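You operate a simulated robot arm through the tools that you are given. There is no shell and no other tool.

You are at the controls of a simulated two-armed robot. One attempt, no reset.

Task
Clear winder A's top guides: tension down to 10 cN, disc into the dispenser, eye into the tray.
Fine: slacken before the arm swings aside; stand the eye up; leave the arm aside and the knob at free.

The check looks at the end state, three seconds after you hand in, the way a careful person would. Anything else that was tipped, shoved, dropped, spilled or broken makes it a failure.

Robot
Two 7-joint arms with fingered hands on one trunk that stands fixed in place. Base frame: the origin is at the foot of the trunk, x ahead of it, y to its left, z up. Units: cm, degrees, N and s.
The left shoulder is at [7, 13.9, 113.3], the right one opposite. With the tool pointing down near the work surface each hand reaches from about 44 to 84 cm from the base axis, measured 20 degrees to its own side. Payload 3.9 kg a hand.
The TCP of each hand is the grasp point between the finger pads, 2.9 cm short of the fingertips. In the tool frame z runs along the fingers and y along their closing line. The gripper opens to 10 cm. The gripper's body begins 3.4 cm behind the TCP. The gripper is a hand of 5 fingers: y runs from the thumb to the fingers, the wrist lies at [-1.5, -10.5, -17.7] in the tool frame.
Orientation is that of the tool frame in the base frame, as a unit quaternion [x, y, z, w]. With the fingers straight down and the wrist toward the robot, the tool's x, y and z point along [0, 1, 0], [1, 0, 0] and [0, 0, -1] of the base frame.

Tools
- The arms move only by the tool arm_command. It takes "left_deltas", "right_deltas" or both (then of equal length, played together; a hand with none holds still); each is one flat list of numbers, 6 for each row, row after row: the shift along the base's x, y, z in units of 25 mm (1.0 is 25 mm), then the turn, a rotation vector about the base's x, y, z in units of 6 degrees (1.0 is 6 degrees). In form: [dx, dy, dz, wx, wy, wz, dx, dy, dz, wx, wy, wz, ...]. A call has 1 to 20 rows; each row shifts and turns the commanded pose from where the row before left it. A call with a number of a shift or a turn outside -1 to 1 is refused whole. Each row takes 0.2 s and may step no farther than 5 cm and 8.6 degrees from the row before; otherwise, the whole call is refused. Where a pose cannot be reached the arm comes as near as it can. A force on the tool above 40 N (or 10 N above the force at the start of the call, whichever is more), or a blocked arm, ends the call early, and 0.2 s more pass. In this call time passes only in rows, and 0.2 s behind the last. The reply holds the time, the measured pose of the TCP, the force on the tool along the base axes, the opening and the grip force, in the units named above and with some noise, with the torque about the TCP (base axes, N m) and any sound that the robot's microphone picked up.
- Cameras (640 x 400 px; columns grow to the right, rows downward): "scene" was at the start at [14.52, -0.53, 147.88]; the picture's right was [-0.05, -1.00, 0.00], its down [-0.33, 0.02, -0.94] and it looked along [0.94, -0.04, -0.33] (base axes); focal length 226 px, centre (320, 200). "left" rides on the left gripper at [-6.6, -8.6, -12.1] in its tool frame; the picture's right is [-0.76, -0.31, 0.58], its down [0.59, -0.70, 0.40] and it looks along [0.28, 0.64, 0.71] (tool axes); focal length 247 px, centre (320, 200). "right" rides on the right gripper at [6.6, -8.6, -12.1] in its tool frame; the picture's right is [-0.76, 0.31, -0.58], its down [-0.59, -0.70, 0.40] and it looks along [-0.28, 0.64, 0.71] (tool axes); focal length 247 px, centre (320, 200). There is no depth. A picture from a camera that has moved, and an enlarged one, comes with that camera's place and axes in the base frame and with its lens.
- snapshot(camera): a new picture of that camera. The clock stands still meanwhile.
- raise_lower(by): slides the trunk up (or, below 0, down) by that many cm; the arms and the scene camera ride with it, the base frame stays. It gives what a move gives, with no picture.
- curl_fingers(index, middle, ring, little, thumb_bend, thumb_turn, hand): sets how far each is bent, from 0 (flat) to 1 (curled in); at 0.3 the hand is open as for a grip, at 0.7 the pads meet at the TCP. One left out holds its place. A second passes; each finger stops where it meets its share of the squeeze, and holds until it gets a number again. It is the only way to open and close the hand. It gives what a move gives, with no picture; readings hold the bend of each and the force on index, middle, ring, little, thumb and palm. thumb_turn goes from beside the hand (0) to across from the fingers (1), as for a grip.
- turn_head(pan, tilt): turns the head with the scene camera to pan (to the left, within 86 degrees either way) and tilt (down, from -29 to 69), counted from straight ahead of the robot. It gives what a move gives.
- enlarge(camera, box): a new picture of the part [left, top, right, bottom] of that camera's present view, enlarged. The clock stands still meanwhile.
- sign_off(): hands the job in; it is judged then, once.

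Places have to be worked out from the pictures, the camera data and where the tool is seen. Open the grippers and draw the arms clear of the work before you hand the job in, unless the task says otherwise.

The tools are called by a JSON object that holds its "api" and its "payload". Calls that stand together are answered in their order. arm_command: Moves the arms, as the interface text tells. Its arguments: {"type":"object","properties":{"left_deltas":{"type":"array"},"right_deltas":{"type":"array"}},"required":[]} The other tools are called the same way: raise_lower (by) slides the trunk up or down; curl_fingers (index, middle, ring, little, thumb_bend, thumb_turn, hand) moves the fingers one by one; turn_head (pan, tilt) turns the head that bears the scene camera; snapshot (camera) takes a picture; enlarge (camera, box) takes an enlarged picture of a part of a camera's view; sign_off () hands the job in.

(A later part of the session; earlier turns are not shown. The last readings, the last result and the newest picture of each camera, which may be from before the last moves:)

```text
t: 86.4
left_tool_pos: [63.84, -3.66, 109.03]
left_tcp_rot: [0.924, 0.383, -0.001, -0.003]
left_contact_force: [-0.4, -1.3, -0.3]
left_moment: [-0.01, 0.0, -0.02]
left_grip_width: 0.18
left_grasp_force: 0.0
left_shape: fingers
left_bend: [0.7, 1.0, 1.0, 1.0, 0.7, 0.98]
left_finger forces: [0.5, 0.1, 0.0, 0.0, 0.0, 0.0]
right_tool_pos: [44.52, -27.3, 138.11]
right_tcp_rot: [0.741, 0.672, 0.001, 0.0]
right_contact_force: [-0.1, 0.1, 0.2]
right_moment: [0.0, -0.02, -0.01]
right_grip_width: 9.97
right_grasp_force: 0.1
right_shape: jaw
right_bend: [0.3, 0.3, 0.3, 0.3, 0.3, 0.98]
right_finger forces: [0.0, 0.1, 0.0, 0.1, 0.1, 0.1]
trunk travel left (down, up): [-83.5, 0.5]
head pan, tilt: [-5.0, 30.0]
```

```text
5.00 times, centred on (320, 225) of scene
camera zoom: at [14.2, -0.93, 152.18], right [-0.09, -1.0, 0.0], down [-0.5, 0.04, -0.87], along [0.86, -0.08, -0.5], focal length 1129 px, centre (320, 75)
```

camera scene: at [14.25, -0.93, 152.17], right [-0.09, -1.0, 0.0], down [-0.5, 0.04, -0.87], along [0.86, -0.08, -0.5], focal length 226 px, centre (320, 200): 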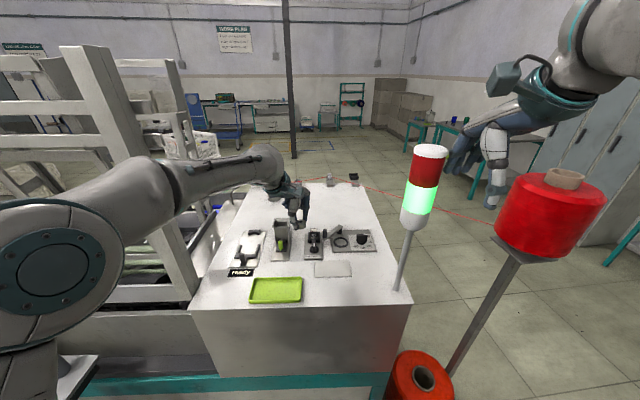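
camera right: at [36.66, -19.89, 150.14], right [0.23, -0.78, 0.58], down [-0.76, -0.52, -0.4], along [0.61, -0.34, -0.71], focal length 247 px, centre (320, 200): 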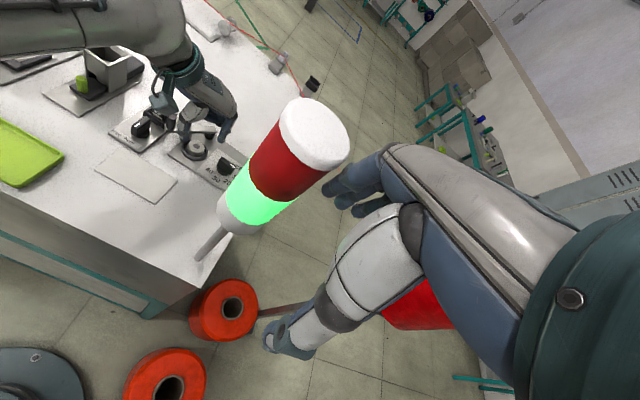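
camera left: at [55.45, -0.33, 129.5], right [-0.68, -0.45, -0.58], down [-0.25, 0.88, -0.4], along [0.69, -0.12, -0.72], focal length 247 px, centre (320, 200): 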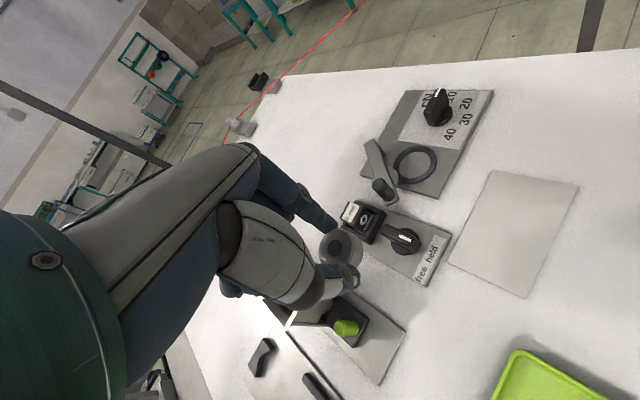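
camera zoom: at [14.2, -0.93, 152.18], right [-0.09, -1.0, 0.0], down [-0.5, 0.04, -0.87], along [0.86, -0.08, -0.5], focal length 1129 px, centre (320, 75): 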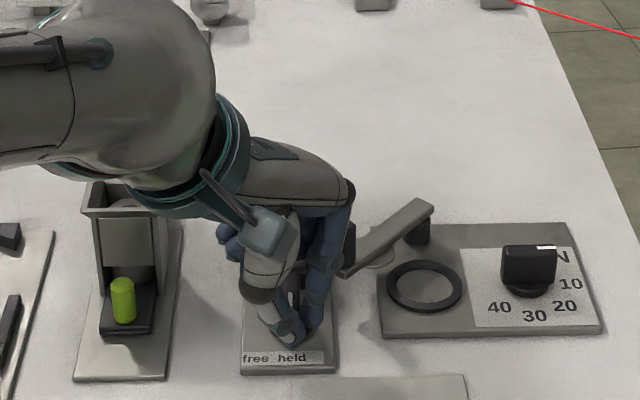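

Light contact, the knob is starting to turn. I continue the push about 1 cm.

{"api": "arm_command", "payload": {"left_deltas": [0.06, 0.14, 0, 0, 0, 0, 0.08, 0.14, 0, 0, 0, 0, 0.08, 0.12, 0, 0, 0, 0, 0, 0, 0, 0, 0, 0]}}

{"api": "enlarge", "payload": {"camera": "left", "box": [270, 150, 450, 300]}}

{"api": "enlarge", "payload": {"camera": "scene", "box": [270, 185, 370, 265]}}

```text
t: 87.4
left_tool_pos: [64.24, -2.71, 109.09]
left_tcp_rot: [0.924, 0.383, 0.0, -0.003]
left_contact_force: [-2.2, 0.2, 0.1]
left_moment: [-0.01, 0.03, 0.04]
left_grip_width: 0.03
left_grasp_force: 0.6
left_shape: fingers
left_bend: [0.7, 1.0, 1.0, 1.0, 0.7, 0.98]
left_finger forces: [1.3, 0.0, 0.0, 0.1, 0.0, 0.1]
right_tool_pos: [44.54, -27.4, 138.18]
right_tcp_rot: [0.74, 0.672, 0.0, 0.0]
right_contact_force: [-0.2, -0.5, 0.5]
right_moment: [0.0, 0.01, -0.02]
right_grip_width: 9.97
right_grasp_force: 0.0
right_shape: jaw
right_bend: [0.3, 0.3, 0.3, 0.3, 0.3, 0.98]
right_finger forces: [0.1, 0.0, 0.0, 0.0, 0.1, 0.1]
trunk travel left (down, up): [-83.5, 0.5]
head pan, tilt: [-5.0, 30.0]
```

```text
2.67 times, centred on (360, 225) of left
camera zoom: at [53.68, -1.31, 121.21], right [-0.75, -0.32, -0.58], down [-0.08, 0.92, -0.39], along [0.65, -0.25, -0.72], focal length 659 px, centre (213, 133)
```

zoom: 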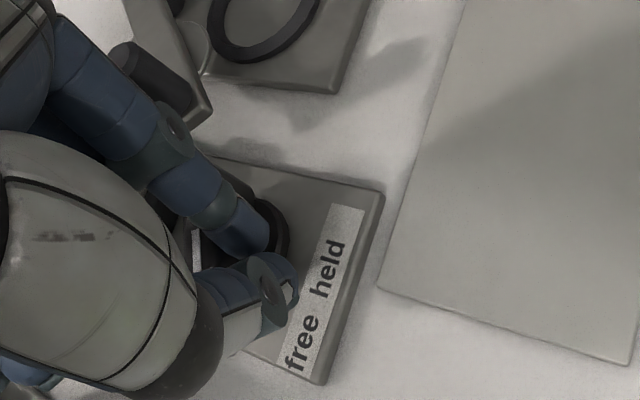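

```text
5.00 times, centred on (320, 225) of scene
camera zoom: at [14.15, -0.94, 152.18], right [-0.09, -1.0, 0.0], down [-0.5, 0.04, -0.87], along [0.86, -0.08, -0.5], focal length 1129 px, centre (320, 75)
```

zoom: 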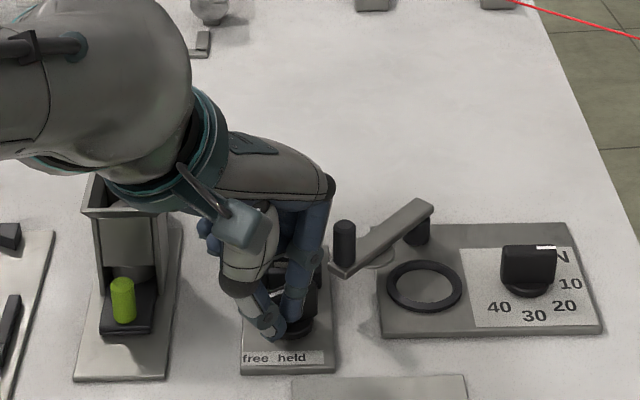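

The strip looks turned well over; I back off and rise to read it.

{"api": "arm_command", "payload": {"left_deltas": [-0.2, -0.25, 0, 0, 0, 0, -0.2, -0.3, 0.2, 0, 0, 0, 0, -0.3, 0.8, 0, 0, 0, 0, -0.3, 0.8, 0, 0, 0, 0, 0, 0, 0, 0, 0]}}

{"api": "enlarge", "payload": {"camera": "left", "box": [270, 190, 420, 320]}}

{"api": "enlarge", "payload": {"camera": "scene", "box": [290, 220, 340, 260]}}

```text
t: 88.6
left_tool_pos: [63.38, -5.56, 113.64]
left_tcp_rot: [0.924, 0.383, -0.001, -0.003]
left_contact_force: [-0.6, 0.2, 0.7]
left_moment: [-0.03, -0.02, 0.02]
left_grip_width: 0.1
left_grasp_force: 0.1
left_shape: fingers
left_bend: [0.7, 1.0, 1.0, 1.0, 0.7, 0.98]
left_finger forces: [0.1, 0.1, 0.0, 0.0, 0.0, 0.1]
right_tool_pos: [44.67, -27.28, 138.24]
right_tcp_rot: [0.74, 0.672, 0.001, 0.001]
right_contact_force: [0.5, 0.3, -0.3]
right_moment: [0.0, 0.03, -0.01]
right_grip_width: 10.0
right_grasp_force: 0.0
right_shape: jaw
right_bend: [0.3, 0.3, 0.3, 0.3, 0.3, 0.98]
right_finger forces: [0.1, 0.0, 0.0, 0.0, 0.1, 0.0]
trunk travel left (down, up): [-83.5, 0.5]
head pan, tilt: [-5.0, 30.0]
```

```text
3.08 times, centred on (345, 255) of left
camera zoom: at [52.74, -4.15, 125.65], right [-0.75, -0.32, -0.58], down [-0.08, 0.91, -0.4], along [0.65, -0.25, -0.72], focal length 760 px, centre (243, 31)
```

zoom: 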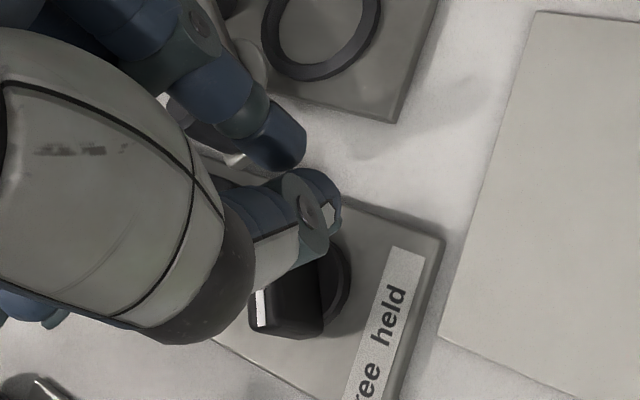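

```text
10.00 times, centred on (315, 240) of scene
camera zoom: at [14.24, -0.88, 152.17], right [-0.09, -1.0, 0.0], down [-0.5, 0.04, -0.87], along [0.86, -0.08, -0.5], focal length 2258 px, centre (370, -200)
```

zoom: 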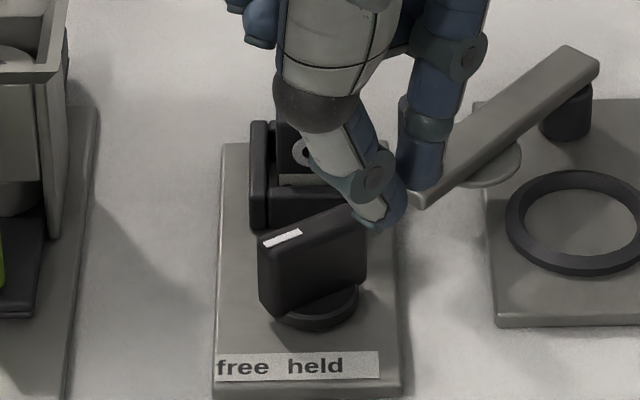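

The mark has turned past toward "free" (≈112°). To learn whether it's on its end stop, I push gently once more on the same side and watch whether it yields.

{"api": "arm_command", "payload": {"left_deltas": [0, 0.3, -0.8, 0, 0, 0, 0, 0.3, -0.8, 0, 0, 0, 0.2, 0.3, -0.2, 0, 0, 0, 0.15, 0.2, 0, 0, 0, 0, 0, 0, 0, 0, 0, 0]}}

{"api": "enlarge", "payload": {"camera": "scene", "box": [290, 220, 340, 260]}}

{"api": "enlarge", "payload": {"camera": "left", "box": [270, 170, 420, 300]}}

```text
t: 89.8
left_tool_pos: [64.42, -2.79, 109.19]
left_tcp_rot: [0.923, 0.384, -0.001, -0.003]
left_contact_force: [-0.4, -0.8, -0.7]
left_moment: [0.0, 0.03, -0.01]
left_grip_width: 0.14
left_grasp_force: 0.0
left_shape: fingers
left_bend: [0.7, 1.0, 1.0, 1.0, 0.7, 0.98]
left_finger forces: [0.1, 0.0, 0.0, 0.0, 0.0, 0.1]
right_tool_pos: [44.61, -27.19, 138.11]
right_tcp_rot: [0.741, 0.672, 0.0, 0.001]
right_contact_force: [0.0, 0.3, -0.3]
right_moment: [-0.01, -0.01, 0.0]
right_grip_width: 9.99
right_grasp_force: 0.0
right_shape: jaw
right_bend: [0.3, 0.3, 0.3, 0.3, 0.3, 0.98]
right_finger forces: [0.0, 0.1, 0.0, 0.0, 0.0, 0.1]
trunk travel left (down, up): [-83.5, 0.5]
head pan, tilt: [-5.0, 30.0]
```

```text
10.00 times, centred on (315, 240) of scene
camera zoom: at [14.21, -0.91, 152.18], right [-0.09, -1.0, 0.0], down [-0.5, 0.04, -0.87], along [0.86, -0.08, -0.5], focal length 2258 px, centre (370, -200)
```

zoom: 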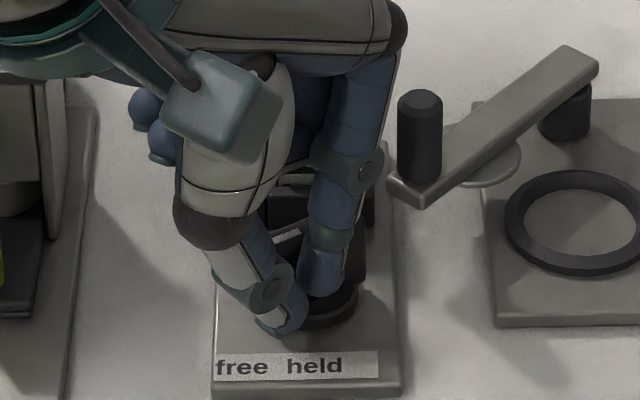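

```text
3.08 times, centred on (345, 235) of left
camera zoom: at [53.59, -1.42, 121.18], right [-0.75, -0.32, -0.58], down [-0.08, 0.91, -0.39], along [0.65, -0.25, -0.72], focal length 760 px, centre (243, 92)
```

zoom: 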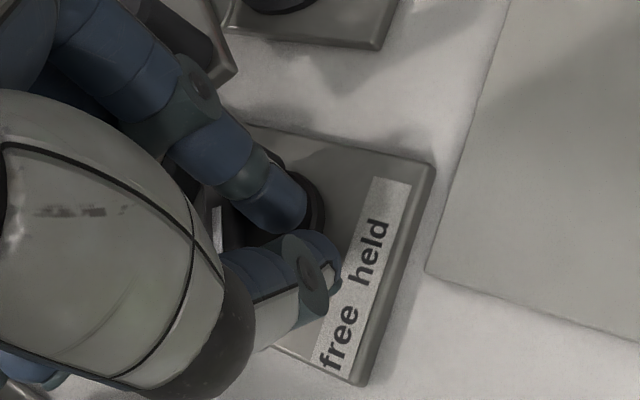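

No contact yet at this pose. I push a further ~0.5 cm toward +x/+y and read the force.

{"api": "arm_command", "payload": {"left_deltas": [0.08, 0.1, 0, 0, 0, 0, 0.08, 0.08, 0, 0, 0, 0, 0, 0, 0, 0, 0, 0]}}

{"api": "enlarge", "payload": {"camera": "scene", "box": [290, 220, 340, 260]}}

```text
t: 90.6
left_tool_pos: [64.36, -2.54, 109.1]
left_tcp_rot: [0.924, 0.381, -0.001, -0.003]
left_contact_force: [-8.0, -5.8, -1.9]
left_moment: [-0.08, 0.17, -0.14]
left_grip_width: 0.15
left_grasp_force: 4.7
left_shape: fingers
left_bend: [0.7, 1.0, 1.0, 1.0, 0.7, 0.98]
left_finger forces: [10.5, 0.0, 0.0, 0.0, 0.0, 0.0]
right_tool_pos: [44.44, -27.4, 138.08]
right_tcp_rot: [0.741, 0.672, 0.002, 0.002]
right_contact_force: [-0.3, 0.3, 0.5]
right_moment: [-0.02, -0.01, 0.01]
right_grip_width: 9.99
right_grasp_force: 0.0
right_shape: jaw
right_bend: [0.3, 0.3, 0.3, 0.3, 0.3, 0.98]
right_finger forces: [0.1, 0.1, 0.1, 0.0, 0.0, 0.0]
trunk travel left (down, up): [-83.5, 0.5]
head pan, tilt: [-5.0, 30.0]
```

```text
10.00 times, centred on (315, 240) of scene
camera zoom: at [14.02, -1.06, 152.19], right [-0.09, -1.0, 0.0], down [-0.5, 0.04, -0.87], along [0.86, -0.08, -0.5], focal length 2258 px, centre (370, -200)
```

zoom: 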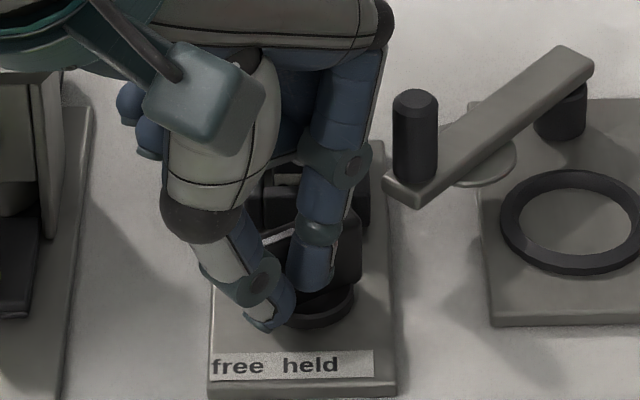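

10 N with no further turn — that is the end stop, so this is "free". I retreat and take a clear look.

{"api": "arm_command", "payload": {"left_deltas": [-0.3, -0.25, 0, 0, 0, 0, -0.3, -0.3, 0.2, 0, 0, 0, -0.3, -0.3, 0.8, 0, 0, 0, -0.4, 0, 0.8, 0, 0, 0, -0.4, 0, 0.8, 0, 0, 0, -0.6, 0.3, 0.8, 0, 0, 0, 0, 0, 0, 0, 0, 0]}}

{"api": "enlarge", "payload": {"camera": "left", "box": [300, 140, 440, 260]}}

{"api": "enlarge", "payload": {"camera": "scene", "box": [290, 215, 340, 260]}}

{"api": "enlarge", "payload": {"camera": "right", "box": [90, 70, 210, 170]}}

```text
t: 92.2
left_tool_pos: [58.85, -3.72, 117.59]
left_tcp_rot: [0.924, 0.383, 0.0, -0.003]
left_contact_force: [-0.3, -0.2, -0.1]
left_moment: [-0.02, 0.04, 0.02]
left_grip_width: 0.17
left_grasp_force: 0.1
left_shape: fingers
left_bend: [0.7, 1.0, 1.0, 1.0, 0.7, 0.98]
left_finger forces: [0.0, 0.0, 0.0, 0.0, 0.0, 0.1]
right_tool_pos: [44.63, -27.28, 138.14]
right_tcp_rot: [0.741, 0.672, 0.001, 0.001]
right_contact_force: [-0.6, 0.4, -0.1]
right_moment: [-0.01, 0.04, 0.0]
right_grip_width: 9.96
right_grasp_force: 0.0
right_shape: jaw
right_bend: [0.3, 0.3, 0.3, 0.3, 0.3, 0.98]
right_finger forces: [0.0, 0.1, 0.0, 0.0, 0.0, 0.1]
trunk travel left (down, up): [-83.5, 0.5]
head pan, tilt: [-5.0, 30.0]
```

```text
3.33 times, centred on (370, 200) of left
camera zoom: at [48.27, -2.37, 129.74], right [-0.75, -0.32, -0.57], down [-0.08, 0.91, -0.4], along [0.65, -0.25, -0.72], focal length 823 px, centre (153, 200)
```

zoom: 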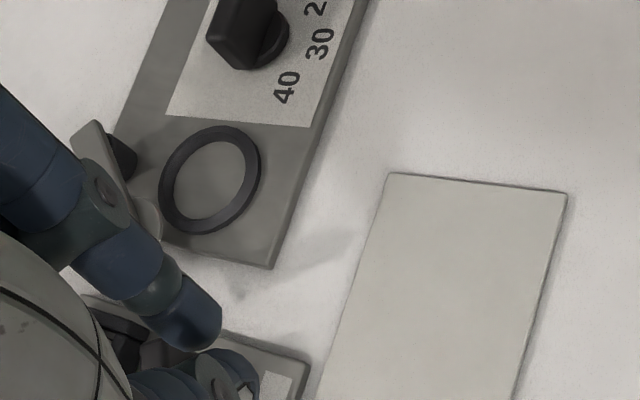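

```text
8.89 times, centred on (315, 238) of scene
camera zoom: at [14.29, -0.89, 152.17], right [-0.09, -1.0, 0.0], down [-0.5, 0.04, -0.87], along [0.86, -0.08, -0.5], focal length 2007 px, centre (364, -133)
```

zoom: 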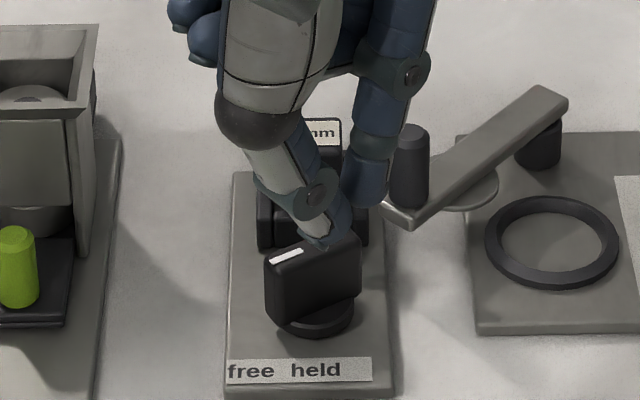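

```text
4.00 times, centred on (150, 120) of right
camera zoom: at [36.73, -19.89, 150.12], right [0.23, -0.78, 0.58], down [-0.76, -0.52, -0.4], along [0.61, -0.34, -0.71], focal length 988 px, centre (1000, 520)
```

zoom: 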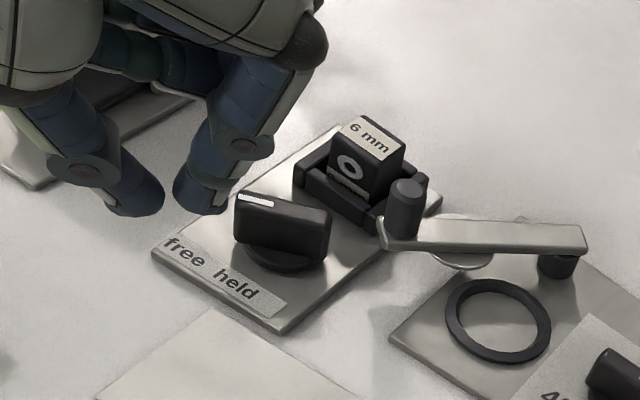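

The bar rests at the same angle after a 10 N push, i.e. on its free stop. Now the eye: I want the closing line along x (front/back of the block), so I yaw the hand back toward 0° in clear space, step by step.

{"api": "arm_command", "payload": {"left_deltas": [0, 0.4, 0.3, 0, 0, 0.8, 0, 0.4, 0.3, 0, 0, 1, 0, 0.4, 0, 0, 0, 1, 0, 0, 0, 0, 0, 1, 0, 0, 0, 0, 0, 0]}}

{"api": "snapshot", "payload": {"camera": "scene"}}

```text
t: 93.4
left_tool_pos: [58.94, -0.66, 119.15]
left_tcp_rot: [0.829, 0.559, -0.001, -0.003]
left_contact_force: [-0.7, 0.5, 0.1]
left_moment: [0.0, -0.04, 0.03]
left_grip_width: 0.18
left_grasp_force: 0.0
left_shape: fingers
left_bend: [0.7, 1.0, 1.0, 1.0, 0.7, 0.98]
left_finger forces: [0.1, 0.0, 0.0, 0.0, 0.0, 0.0]
right_tool_pos: [44.54, -27.27, 138.04]
right_tcp_rot: [0.74, 0.672, -0.001, 0.001]
right_contact_force: [-0.2, 0.8, 0.7]
right_moment: [0.0, -0.03, 0.0]
right_grip_width: 9.98
right_grasp_force: 0.1
right_shape: jaw
right_bend: [0.3, 0.3, 0.3, 0.3, 0.3, 0.98]
right_finger forces: [0.0, 0.0, 0.0, 0.0, 0.1, 0.0]
trunk travel left (down, up): [-83.5, 0.5]
head pan, tilt: [-5.0, 30.0]
```

```text
taken
camera scene: at [14.26, -0.86, 152.17], right [-0.09, -1.0, 0.0], down [-0.5, 0.04, -0.87], along [0.86, -0.08, -0.5], focal length 226 px, centre (320, 200)
```

scene: 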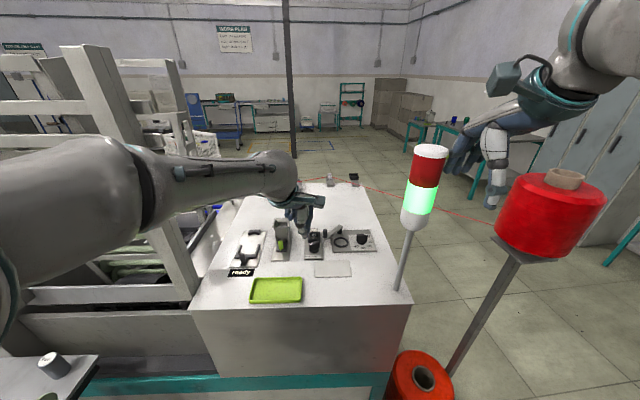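

Tracking well at −22°. I continue yawing in smaller steps while moving +x so the elbow opens rather than folds.

{"api": "arm_command", "payload": {"left_deltas": [0.4, 0, 0, 0, 0, 0.6, 0.4, 0, 0, 0, 0, 0.7, 0.4, 0, 0, 0, 0, 0.7, 0.3, 0, 0, 0, 0, 0.7, 0, 0, 0, 0, 0, 0]}}

{"api": "snapshot", "payload": {"camera": "scene"}}

{"api": "snapshot", "payload": {"camera": "left"}}

```text
t: 94.6
left_tool_pos: [62.9, -0.68, 119.07]
left_tcp_rot: [0.743, 0.67, -0.002, -0.002]
left_contact_force: [0.6, -0.4, -0.4]
left_moment: [0.03, 0.02, -0.04]
left_grip_width: 0.18
left_grasp_force: 0.0
left_shape: fingers
left_bend: [0.7, 1.0, 1.0, 1.0, 0.7, 0.98]
left_finger forces: [0.0, 0.0, 0.1, 0.0, 0.1, 0.0]
right_tool_pos: [44.63, -27.26, 138.16]
right_tcp_rot: [0.741, 0.672, 0.0, 0.001]
right_contact_force: [-0.3, -0.8, 0.3]
right_moment: [0.03, -0.02, 0.0]
right_grip_width: 9.98
right_grasp_force: 0.0
right_shape: jaw
right_bend: [0.3, 0.3, 0.3, 0.3, 0.3, 0.98]
right_finger forces: [0.1, 0.0, 0.0, 0.0, 0.0, 0.0]
trunk travel left (down, up): [-83.5, 0.5]
head pan, tilt: [-5.0, 30.0]
```

```text
taken
camera scene: at [14.21, -0.86, 152.18], right [-0.09, -1.0, 0.0], down [-0.5, 0.04, -0.87], along [0.86, -0.08, -0.5], focal length 226 px, centre (320, 200)
```

scene: 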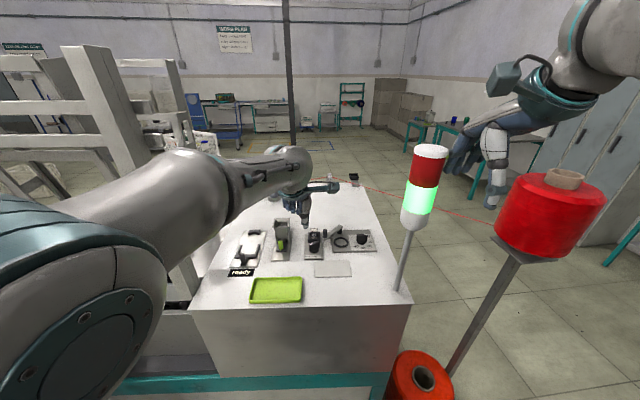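

```text
taken
camera left: at [53.58, -6.39, 131.19], right [-0.39, -0.72, -0.58], down [-0.64, 0.66, -0.4], along [0.66, 0.22, -0.72], focal length 247 px, centre (320, 200)
```

left: 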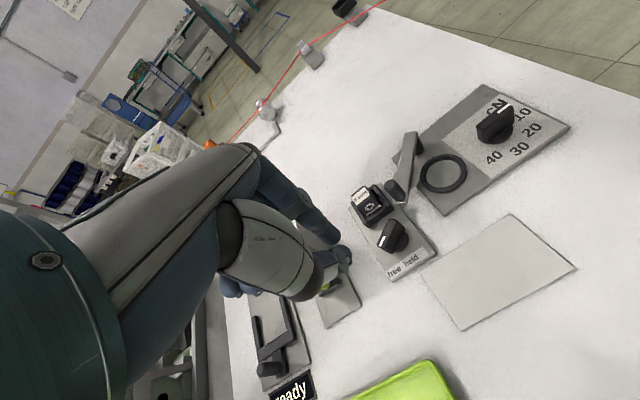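

Hand now at −6° yaw with good tracking. I zoom on the eye holder from both cameras to get the block's faces and heights.

{"api": "enlarge", "payload": {"camera": "left", "box": [335, 165, 445, 285]}}

{"api": "enlarge", "payload": {"camera": "scene", "box": [300, 222, 330, 250]}}

{"api": "enlarge", "payload": {"camera": "right", "box": [120, 85, 200, 150]}}

```text
3.33 times, centred on (390, 225) of left
camera zoom: at [53.58, -6.39, 131.19], right [-0.39, -0.72, -0.58], down [-0.64, 0.66, -0.4], along [0.66, 0.22, -0.72], focal length 823 px, centre (87, 117)
```

zoom: 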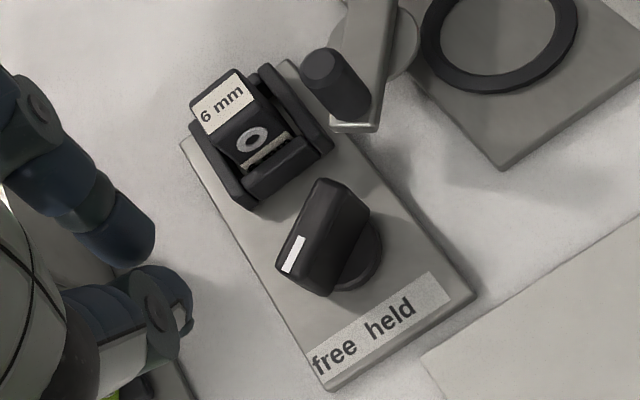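

```text
14.29 times, centred on (315, 236) of scene
camera zoom: at [14.21, -0.86, 152.18], right [-0.09, -1.0, 0.0], down [-0.5, 0.04, -0.87], along [0.86, -0.08, -0.5], focal length 3226 px, centre (391, -314)
```

zoom: 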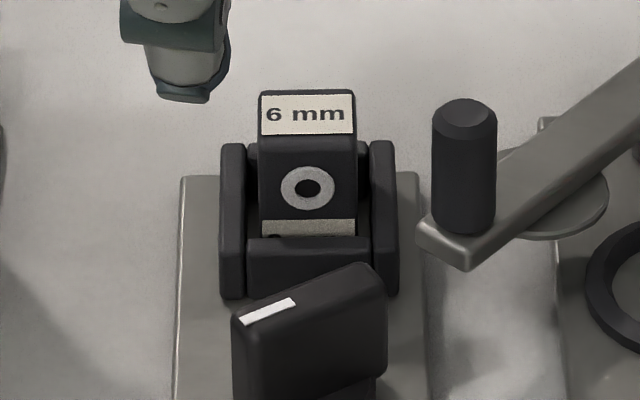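

```text
6.15 times, centred on (160, 118) of right
camera zoom: at [36.64, -19.85, 150.15], right [0.23, -0.78, 0.58], down [-0.76, -0.52, -0.4], along [0.61, -0.34, -0.71], focal length 1520 px, centre (1305, 708)
```

zoom: 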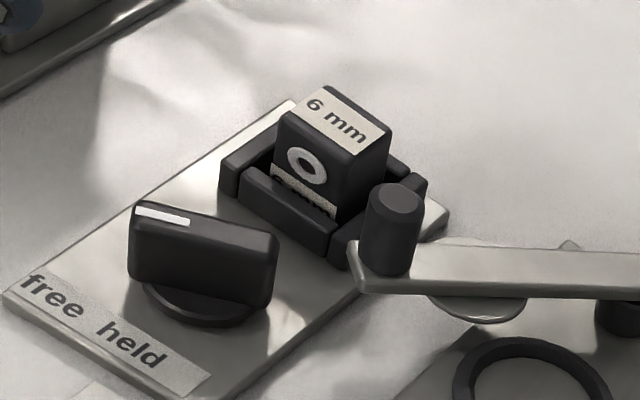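

Block centre ≈ (70.3, −3.95), ~1.5 deep × 2 wide, top ≈ 109.1, socket rim ≈ 106.3. I set a 2.7 cm opening, square the yaw to 0°, and move above it.

{"api": "curl_fingers", "payload": {"hand": "left", "index": 0.59, "thumb_bend": 0.59}}

{"api": "arm_command", "payload": {"left_deltas": [0.5, -0.2, 0, 0, 0, 0.5, 0.7, -0.2, -0.2, 0, 0, 0.4, 0.7, -0.3, -0.3, 0, 0, 0, 0.7, -0.3, -0.3, 0, 0, 0, 0.35, -0.06, -0.2, 0, 0, 0, 0, 0, 0, 0, 0, 0]}}

{"api": "enlarge", "payload": {"camera": "left", "box": [270, 150, 450, 300]}}

{"api": "snapshot", "payload": {"camera": "scene"}}

```text
t: 95.6
left_tool_pos: [62.74, -0.81, 119.1]
left_tcp_rot: [0.743, 0.67, -0.001, -0.001]
left_contact_force: [0.4, 0.3, 1.2]
left_moment: [0.04, -0.01, -0.02]
left_grip_width: 2.75
left_grasp_force: 0.0
left_shape: fingers
left_bend: [0.59, 1.0, 1.0, 1.0, 0.59, 0.98]
left_finger forces: [0.0, 0.0, 0.0, 0.0, 0.0, 0.0]
right_tool_pos: [44.48, -27.33, 138.16]
right_tcp_rot: [0.741, 0.672, 0.0, 0.0]
right_contact_force: [-0.2, -0.9, 0.7]
right_moment: [-0.01, -0.02, 0.0]
right_grip_width: 9.94
right_grasp_force: 0.0
right_shape: jaw
right_bend: [0.3, 0.3, 0.3, 0.3, 0.3, 0.98]
right_finger forces: [0.1, 0.0, 0.1, 0.0, 0.1, 0.0]
trunk travel left (down, up): [-83.5, 0.5]
head pan, tilt: [-5.0, 30.0]
```

```text
t: 97.0
left_tool_pos: [70.56, -1.98, 117.13]
left_tcp_rot: [0.703, 0.711, -0.012, 0.007]
left_contact_force: [0.4, -0.1, 0.0]
left_moment: [0.0, -0.04, 0.03]
left_grip_width: 2.75
left_grasp_force: 0.1
left_shape: fingers
left_bend: [0.59, 1.0, 1.0, 1.0, 0.59, 0.98]
left_finger forces: [0.0, 0.0, 0.0, 0.0, 0.0, 0.1]
right_tool_pos: [44.66, -27.18, 138.23]
right_tcp_rot: [0.741, 0.671, 0.0, 0.001]
right_contact_force: [-0.1, 0.9, -0.2]
right_moment: [0.0, 0.0, -0.02]
right_grip_width: 9.97
right_grasp_force: 0.0
right_shape: jaw
right_bend: [0.3, 0.3, 0.3, 0.3, 0.3, 0.98]
right_finger forces: [0.1, 0.0, 0.0, 0.1, 0.0, 0.1]
trunk travel left (down, up): [-83.5, 0.5]
head pan, tilt: [-5.0, 30.0]
```

```text
2.67 times, centred on (360, 225) of left
camera zoom: at [62.19, -8.34, 129.38], right [-0.3, -0.78, -0.56], down [-0.71, 0.57, -0.41], along [0.63, 0.27, -0.72], focal length 659 px, centre (213, 133)
```

zoom: 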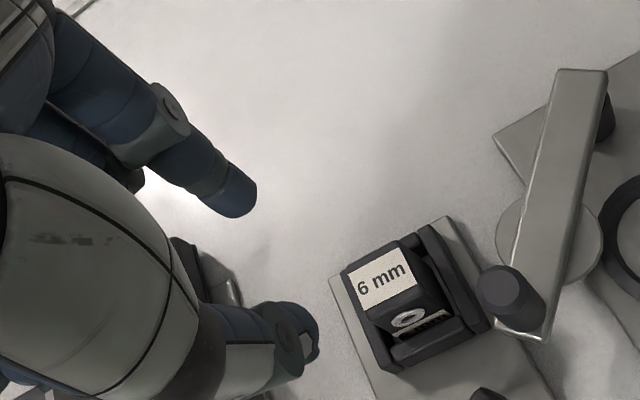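

```text
taken
camera scene: at [14.2, -0.83, 152.18], right [-0.09, -1.0, 0.0], down [-0.5, 0.04, -0.87], along [0.86, -0.08, -0.5], focal length 226 px, centre (320, 200)
```

scene: 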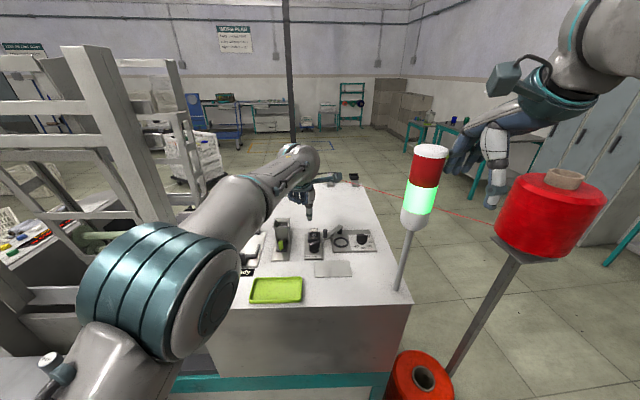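

Close, but y reads −2.0 instead of −3.3 (again some tracking offset). I correct y and lower to z ≈ 113.5, then check.

{"api": "arm_command", "payload": {"left_deltas": [-0.05, -0.25, -0.4, 0, 0, 0, -0.05, -0.28, -0.5, 0, 0, 0, 0, 0, -0.5, 0, 0, 0, 0, 0, 0, 0, 0, 0]}}

{"api": "enlarge", "payload": {"camera": "left", "box": [270, 150, 450, 300]}}

{"api": "enlarge", "payload": {"camera": "scene", "box": [290, 200, 350, 250]}}

{"api": "enlarge", "payload": {"camera": "right", "box": [110, 60, 210, 150]}}

```text
t: 98.0
left_tool_pos: [70.46, -2.85, 113.75]
left_tcp_rot: [0.698, 0.715, -0.014, 0.008]
left_contact_force: [0.4, -0.3, 0.3]
left_moment: [0.01, -0.01, 0.02]
left_grip_width: 2.76
left_grasp_force: 0.0
left_shape: fingers
left_bend: [0.59, 1.0, 1.0, 1.0, 0.59, 0.98]
left_finger forces: [0.0, 0.0, 0.0, 0.0, 0.0, 0.0]
right_tool_pos: [44.62, -27.3, 138.1]
right_tcp_rot: [0.74, 0.672, 0.0, 0.002]
right_contact_force: [0.5, -1.1, 0.2]
right_moment: [0.01, -0.02, 0.0]
right_grip_width: 9.99
right_grasp_force: 0.0
right_shape: jaw
right_bend: [0.3, 0.3, 0.3, 0.3, 0.3, 0.98]
right_finger forces: [0.0, 0.1, 0.0, 0.0, 0.0, 0.0]
trunk travel left (down, up): [-83.5, 0.5]
head pan, tilt: [-5.0, 30.0]
```

```text
2.67 times, centred on (360, 225) of left
camera zoom: at [62.25, -9.18, 126.02], right [-0.29, -0.78, -0.55], down [-0.72, 0.56, -0.41], along [0.63, 0.28, -0.73], focal length 659 px, centre (213, 133)
```

zoom: 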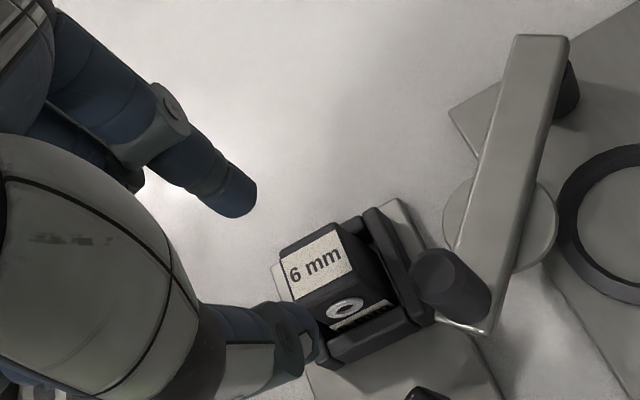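

```text
8.00 times, centred on (320, 225) of scene
camera zoom: at [14.2, -0.88, 152.18], right [-0.09, -1.0, 0.0], down [-0.5, 0.04, -0.87], along [0.86, -0.08, -0.5], focal length 1807 px, centre (320, 0)
```

zoom: 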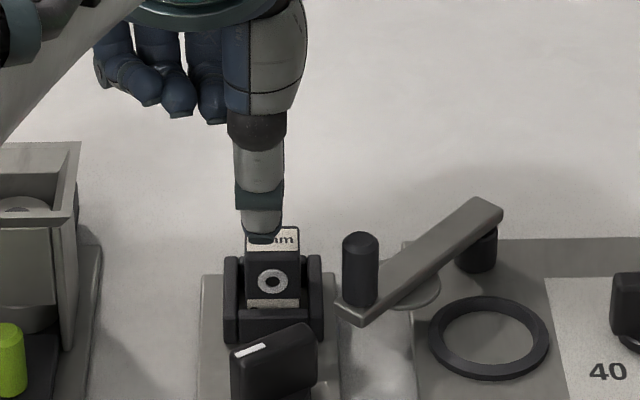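

```text
4.44 times, centred on (160, 105) of right
camera zoom: at [36.63, -19.88, 150.15], right [0.23, -0.78, 0.58], down [-0.76, -0.52, -0.4], along [0.61, -0.34, -0.71], focal length 1098 px, centre (1031, 622)
```

zoom: 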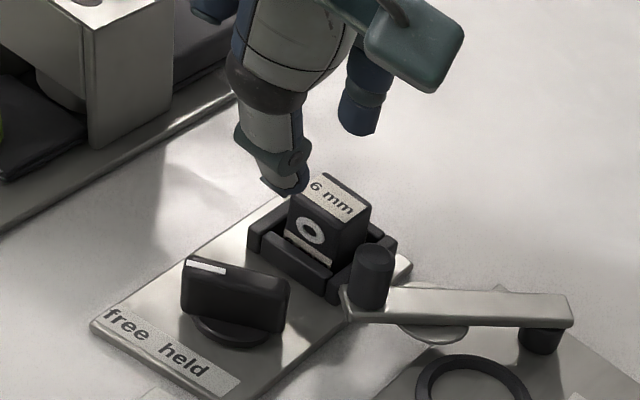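

Thumb sits ~0.45 cm left of the block's centreline. I shift −y and slightly −x, then lower to z ≈ 111.5 for a last check.

{"api": "arm_command", "payload": {"left_deltas": [-0.06, -0.2, -0.2, 0, 0, 0, 0, 0, -0.35, 0, 0, 0, 0, 0, -0.35, 0, 0, 0, 0, 0, 0, 0, 0, 0]}}

{"api": "enlarge", "payload": {"camera": "left", "box": [270, 150, 450, 300]}}

{"api": "enlarge", "payload": {"camera": "scene", "box": [290, 200, 350, 250]}}

{"api": "enlarge", "payload": {"camera": "right", "box": [110, 60, 210, 150]}}

```text
t: 99.0
left_tool_pos: [70.48, -3.43, 111.5]
left_tcp_rot: [0.699, 0.715, -0.011, 0.008]
left_contact_force: [-0.8, -0.9, 0.6]
left_moment: [0.0, 0.0, -0.02]
left_grip_width: 2.78
left_grasp_force: 0.1
left_shape: fingers
left_bend: [0.59, 1.0, 1.0, 1.0, 0.59, 0.98]
left_finger forces: [0.0, 0.0, 0.0, 0.0, 0.0, 0.0]
right_tool_pos: [44.53, -27.26, 138.17]
right_tcp_rot: [0.742, 0.671, 0.001, 0.001]
right_contact_force: [-0.6, 0.2, 0.0]
right_moment: [0.02, 0.04, 0.03]
right_grip_width: 9.98
right_grasp_force: 0.1
right_shape: jaw
right_bend: [0.3, 0.3, 0.3, 0.3, 0.3, 0.98]
right_finger forces: [0.1, 0.0, 0.1, 0.0, 0.0, 0.0]
trunk travel left (down, up): [-83.5, 0.5]
head pan, tilt: [-5.0, 30.0]
```

```text
2.67 times, centred on (360, 225) of left
camera zoom: at [62.02, -9.9, 123.72], right [-0.29, -0.78, -0.55], down [-0.72, 0.56, -0.41], along [0.63, 0.28, -0.72], focal length 659 px, centre (213, 133)
```

zoom: 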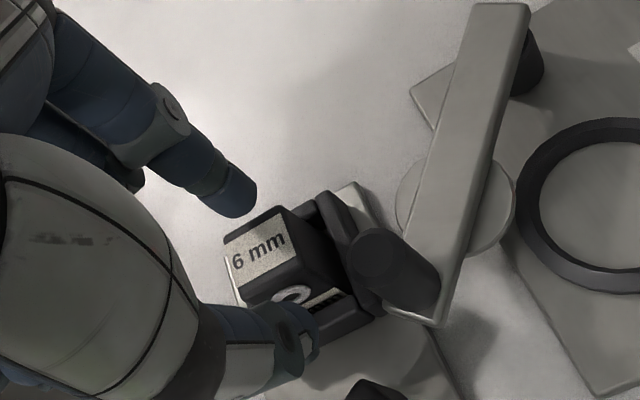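

```text
8.00 times, centred on (320, 225) of scene
camera zoom: at [14.22, -0.91, 152.18], right [-0.09, -1.0, 0.0], down [-0.5, 0.04, -0.87], along [0.86, -0.08, -0.5], focal length 1807 px, centre (320, 0)
```

zoom: 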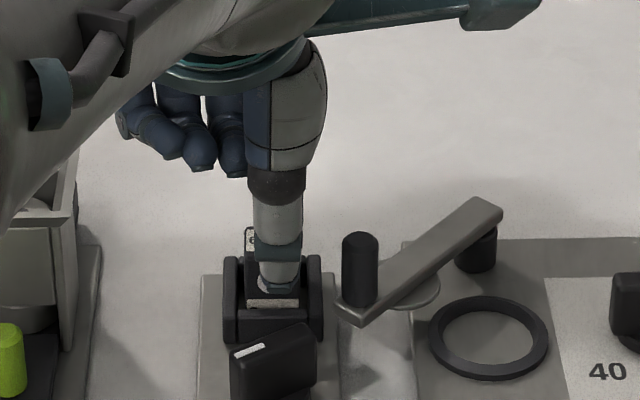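

```text
4.44 times, centred on (160, 105) of right
camera zoom: at [36.65, -19.9, 150.14], right [0.23, -0.78, 0.58], down [-0.76, -0.52, -0.4], along [0.61, -0.34, -0.71], focal length 1098 px, centre (1031, 622)
```

zoom: 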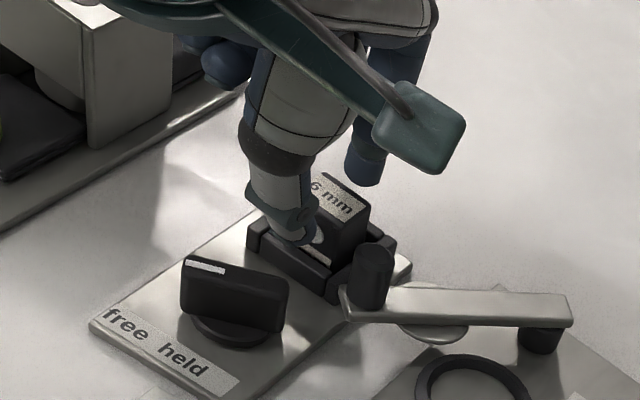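

Thumb is in front of the block and index behind, roughly centred. I lower 1.4 cm and close gently.

{"api": "arm_command", "payload": {"left_deltas": [-0.04, 0.05, -0.28, 0, 0, 0, 0, 0, -0.28, 0, 0, 0, 0, 0, 0, 0, 0, 0]}}

{"api": "enlarge", "payload": {"camera": "right", "box": [110, 60, 210, 150]}}

{"api": "enlarge", "payload": {"camera": "left", "box": [270, 150, 450, 300]}}

```text
t: 99.8
left_tool_pos: [70.2, -3.44, 110.01]
left_tcp_rot: [0.7, 0.714, -0.011, 0.007]
left_contact_force: [0.7, 0.1, 0.7]
left_moment: [-0.03, -0.02, 0.02]
left_grip_width: 2.86
left_grasp_force: 0.2
left_shape: fingers
left_bend: [0.58, 1.0, 1.0, 1.0, 0.59, 0.98]
left_finger forces: [0.9, 0.1, 0.0, 0.0, 0.1, 0.1]
right_tool_pos: [44.53, -27.17, 138.02]
right_tcp_rot: [0.74, 0.672, 0.001, 0.0]
right_contact_force: [0.4, 0.4, -0.4]
right_moment: [0.0, 0.03, 0.03]
right_grip_width: 10.0
right_grasp_force: 0.1
right_shape: jaw
right_bend: [0.3, 0.3, 0.3, 0.3, 0.3, 0.98]
right_finger forces: [0.1, 0.0, 0.1, 0.1, 0.1, 0.1]
trunk travel left (down, up): [-83.5, 0.5]
head pan, tilt: [-5.0, 30.0]
```

```text
4.44 times, centred on (160, 105) of right
camera zoom: at [36.66, -19.9, 150.14], right [0.23, -0.78, 0.58], down [-0.76, -0.52, -0.4], along [0.61, -0.34, -0.71], focal length 1098 px, centre (1031, 622)
```

zoom: 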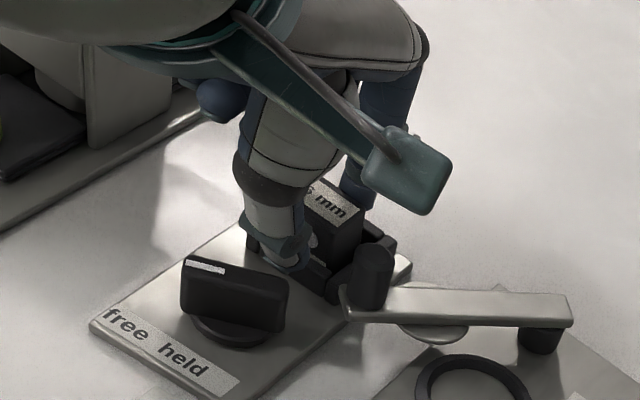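

```text
2.67 times, centred on (360, 225) of left
camera zoom: at [61.84, -9.93, 122.26], right [-0.3, -0.78, -0.56], down [-0.72, 0.57, -0.41], along [0.63, 0.28, -0.72], focal length 659 px, centre (213, 133)
```

zoom: 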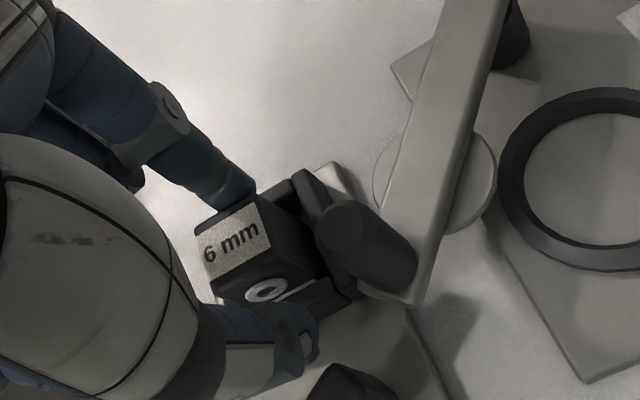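

The index already touches the block's back lightly, so the block is a bit farther +x. I shift +0.4 cm and close thumb and index.

{"api": "arm_command", "payload": {"left_deltas": [0.16, 0, 0, 0, 0, 0, 0, 0, 0, 0, 0, 0]}}

{"api": "curl_fingers", "payload": {"hand": "left", "index": 0.64, "thumb_bend": 0.64}}

{"api": "enlarge", "payload": {"camera": "left", "box": [270, 150, 450, 300]}}

{"api": "enlarge", "payload": {"camera": "scene", "box": [290, 200, 350, 250]}}

```text
t: 100.4
left_tool_pos: [70.45, -3.68, 110.08]
left_tcp_rot: [0.702, 0.712, -0.011, 0.007]
left_contact_force: [0.6, -0.4, -0.2]
left_moment: [-0.01, 0.03, 0.0]
left_grip_width: 2.8
left_grasp_force: 0.1
left_shape: fingers
left_bend: [0.59, 1.0, 1.0, 1.0, 0.59, 0.98]
left_finger forces: [0.0, 0.1, 0.0, 0.1, 0.1, 0.0]
right_tool_pos: [44.63, -27.32, 138.13]
right_tcp_rot: [0.741, 0.672, 0.001, 0.001]
right_contact_force: [0.4, -0.1, -0.1]
right_moment: [0.02, 0.0, 0.0]
right_grip_width: 9.97
right_grasp_force: 0.0
right_shape: jaw
right_bend: [0.3, 0.3, 0.3, 0.3, 0.3, 0.98]
right_finger forces: [0.0, 0.0, 0.0, 0.1, 0.0, 0.1]
trunk travel left (down, up): [-83.5, 0.5]
head pan, tilt: [-5.0, 30.0]
```

```text
t: 101.4
left_tool_pos: [70.57, -3.58, 109.74]
left_tcp_rot: [0.701, 0.713, -0.01, 0.003]
left_contact_force: [2.0, -1.2, 0.4]
left_moment: [-0.01, -0.08, 0.0]
left_grip_width: 1.96
left_grasp_force: 1.6
left_shape: fingers
left_bend: [0.62, 1.0, 1.0, 1.0, 0.63, 0.98]
left_finger forces: [2.8, 0.0, 0.1, 0.1, 0.5, 0.0]
right_tool_pos: [44.58, -27.36, 138.01]
right_tcp_rot: [0.741, 0.672, 0.0, 0.001]
right_contact_force: [0.2, -0.3, 0.3]
right_moment: [-0.01, 0.02, 0.03]
right_grip_width: 9.98
right_grasp_force: 0.1
right_shape: jaw
right_bend: [0.3, 0.3, 0.3, 0.3, 0.3, 0.98]
right_finger forces: [0.0, 0.0, 0.0, 0.1, 0.1, 0.1]
trunk travel left (down, up): [-83.5, 0.5]
head pan, tilt: [-5.0, 30.0]
```

```text
2.67 times, centred on (360, 225) of left
camera zoom: at [62.2, -10.09, 121.97], right [-0.3, -0.77, -0.56], down [-0.72, 0.57, -0.4], along [0.63, 0.28, -0.72], focal length 659 px, centre (213, 133)
```

zoom: 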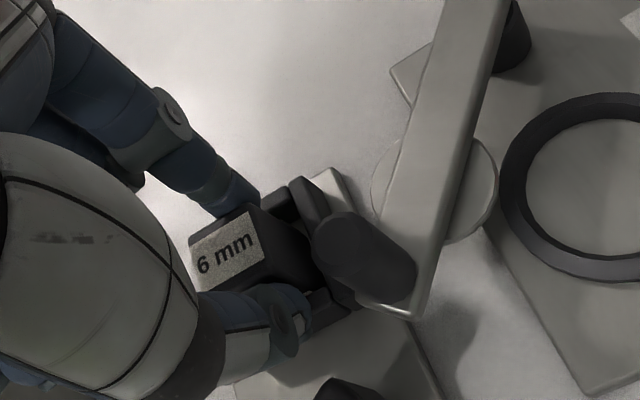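

```text
8.00 times, centred on (320, 225) of scene
camera zoom: at [14.24, -0.93, 152.17], right [-0.09, -1.0, 0.0], down [-0.5, 0.04, -0.87], along [0.86, -0.08, -0.5], focal length 1807 px, centre (320, 0)
```

zoom: 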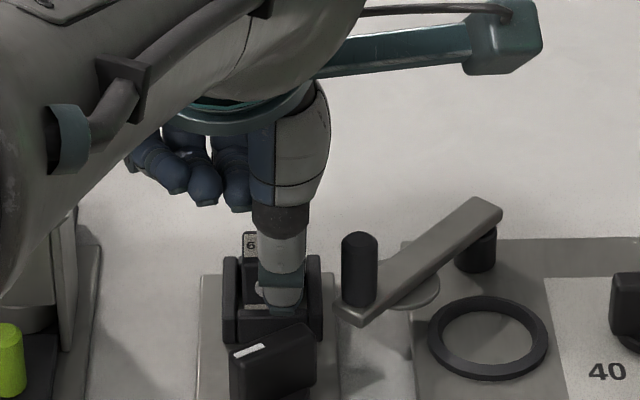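

Contact, but the pinch is ~0.3 cm right of the block's centre. I open slightly, shift +y, and re-grip more firmly.

{"api": "curl_fingers", "payload": {"hand": "left", "index": 0.59, "thumb_bend": 0.59}}

{"api": "arm_command", "payload": {"left_deltas": [0.08, 0.14, 0, 0, 0, 0, 0, 0, 0, 0, 0, 0]}}

{"api": "curl_fingers", "payload": {"hand": "left", "index": 0.67, "thumb_bend": 0.67}}

{"api": "enlarge", "payload": {"camera": "left", "box": [270, 150, 450, 300]}}

{"api": "enlarge", "payload": {"camera": "scene", "box": [290, 200, 350, 250]}}

```text
t: 102.4
left_tool_pos: [70.46, -3.73, 109.68]
left_tcp_rot: [0.702, 0.712, -0.011, 0.004]
left_contact_force: [-0.4, 0.0, 0.4]
left_moment: [0.02, 0.02, 0.01]
left_grip_width: 2.75
left_grasp_force: 0.1
left_shape: fingers
left_bend: [0.59, 1.0, 1.0, 1.0, 0.59, 0.98]
left_finger forces: [0.0, 0.1, 0.0, 0.0, 0.0, 0.0]
right_tool_pos: [44.69, -27.23, 138.21]
right_tcp_rot: [0.741, 0.672, 0.001, 0.0]
right_contact_force: [0.7, -0.9, 0.9]
right_moment: [-0.01, -0.02, 0.0]
right_grip_width: 10.01
right_grasp_force: 0.0
right_shape: jaw
right_bend: [0.3, 0.3, 0.3, 0.3, 0.3, 0.98]
right_finger forces: [0.1, 0.0, 0.0, 0.0, 0.0, 0.0]
trunk travel left (down, up): [-83.5, 0.5]
head pan, tilt: [-5.0, 30.0]
```

```text
t: 103.0
left_tool_pos: [70.62, -3.46, 109.86]
left_tcp_rot: [0.702, 0.712, -0.009, 0.005]
left_contact_force: [-0.2, 0.7, 0.2]
left_moment: [0.03, 0.01, -0.04]
left_grip_width: 2.74
left_grasp_force: 0.0
left_shape: fingers
left_bend: [0.59, 1.0, 1.0, 1.0, 0.59, 0.98]
left_finger forces: [0.1, 0.1, 0.0, 0.1, 0.0, 0.0]
right_tool_pos: [44.64, -27.3, 138.0]
right_tcp_rot: [0.741, 0.672, 0.001, 0.001]
right_contact_force: [0.9, 0.2, 0.1]
right_moment: [-0.02, -0.02, -0.04]
right_grip_width: 9.97
right_grasp_force: 0.0
right_shape: jaw
right_bend: [0.3, 0.3, 0.3, 0.3, 0.3, 0.98]
right_finger forces: [0.0, 0.0, 0.0, 0.1, 0.0, 0.0]
trunk travel left (down, up): [-83.5, 0.5]
head pan, tilt: [-5.0, 30.0]
```

```text
t: 104.0
left_tool_pos: [70.72, -3.61, 109.89]
left_tcp_rot: [0.702, 0.712, -0.008, 0.004]
left_contact_force: [2.2, -1.1, 2.3]
left_moment: [-0.03, -0.06, 0.08]
left_grip_width: 1.82
left_grasp_force: 3.3
left_shape: fingers
left_bend: [0.63, 1.0, 1.0, 1.0, 0.65, 0.97]
left_finger forces: [4.2, 0.0, 0.1, 0.0, 2.9, 0.0]
right_tool_pos: [44.56, -27.3, 138.13]
right_tcp_rot: [0.741, 0.671, 0.001, 0.0]
right_contact_force: [0.9, -0.7, -0.4]
right_moment: [0.0, -0.02, -0.01]
right_grip_width: 9.96
right_grasp_force: 0.0
right_shape: jaw
right_bend: [0.3, 0.3, 0.3, 0.3, 0.3, 0.98]
right_finger forces: [0.0, 0.0, 0.0, 0.0, 0.0, 0.1]
trunk travel left (down, up): [-83.5, 0.5]
head pan, tilt: [-5.0, 30.0]
```

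```text
2.67 times, centred on (360, 225) of left
camera zoom: at [62.25, -9.96, 122.06], right [-0.3, -0.77, -0.56], down [-0.71, 0.57, -0.41], along [0.63, 0.28, -0.72], focal length 659 px, centre (213, 133)
```

zoom: 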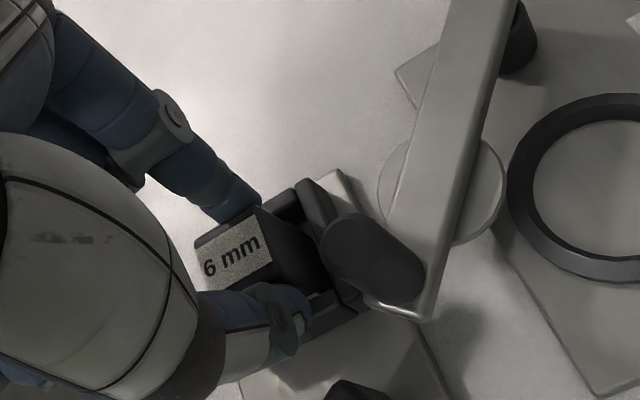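

```text
8.00 times, centred on (320, 225) of scene
camera zoom: at [14.22, -0.91, 152.18], right [-0.09, -1.0, 0.0], down [-0.5, 0.04, -0.87], along [0.86, -0.08, -0.5], focal length 1807 px, centre (320, 0)
```

zoom: 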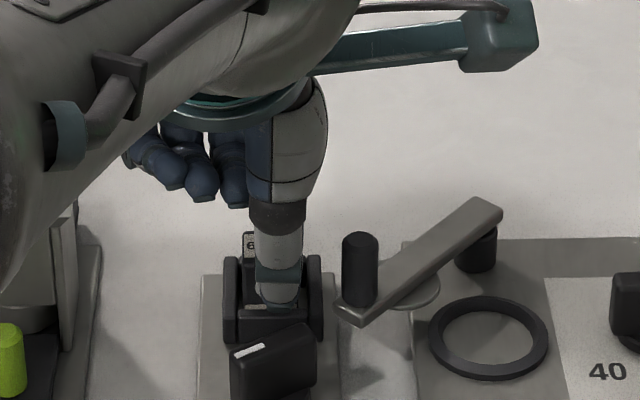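

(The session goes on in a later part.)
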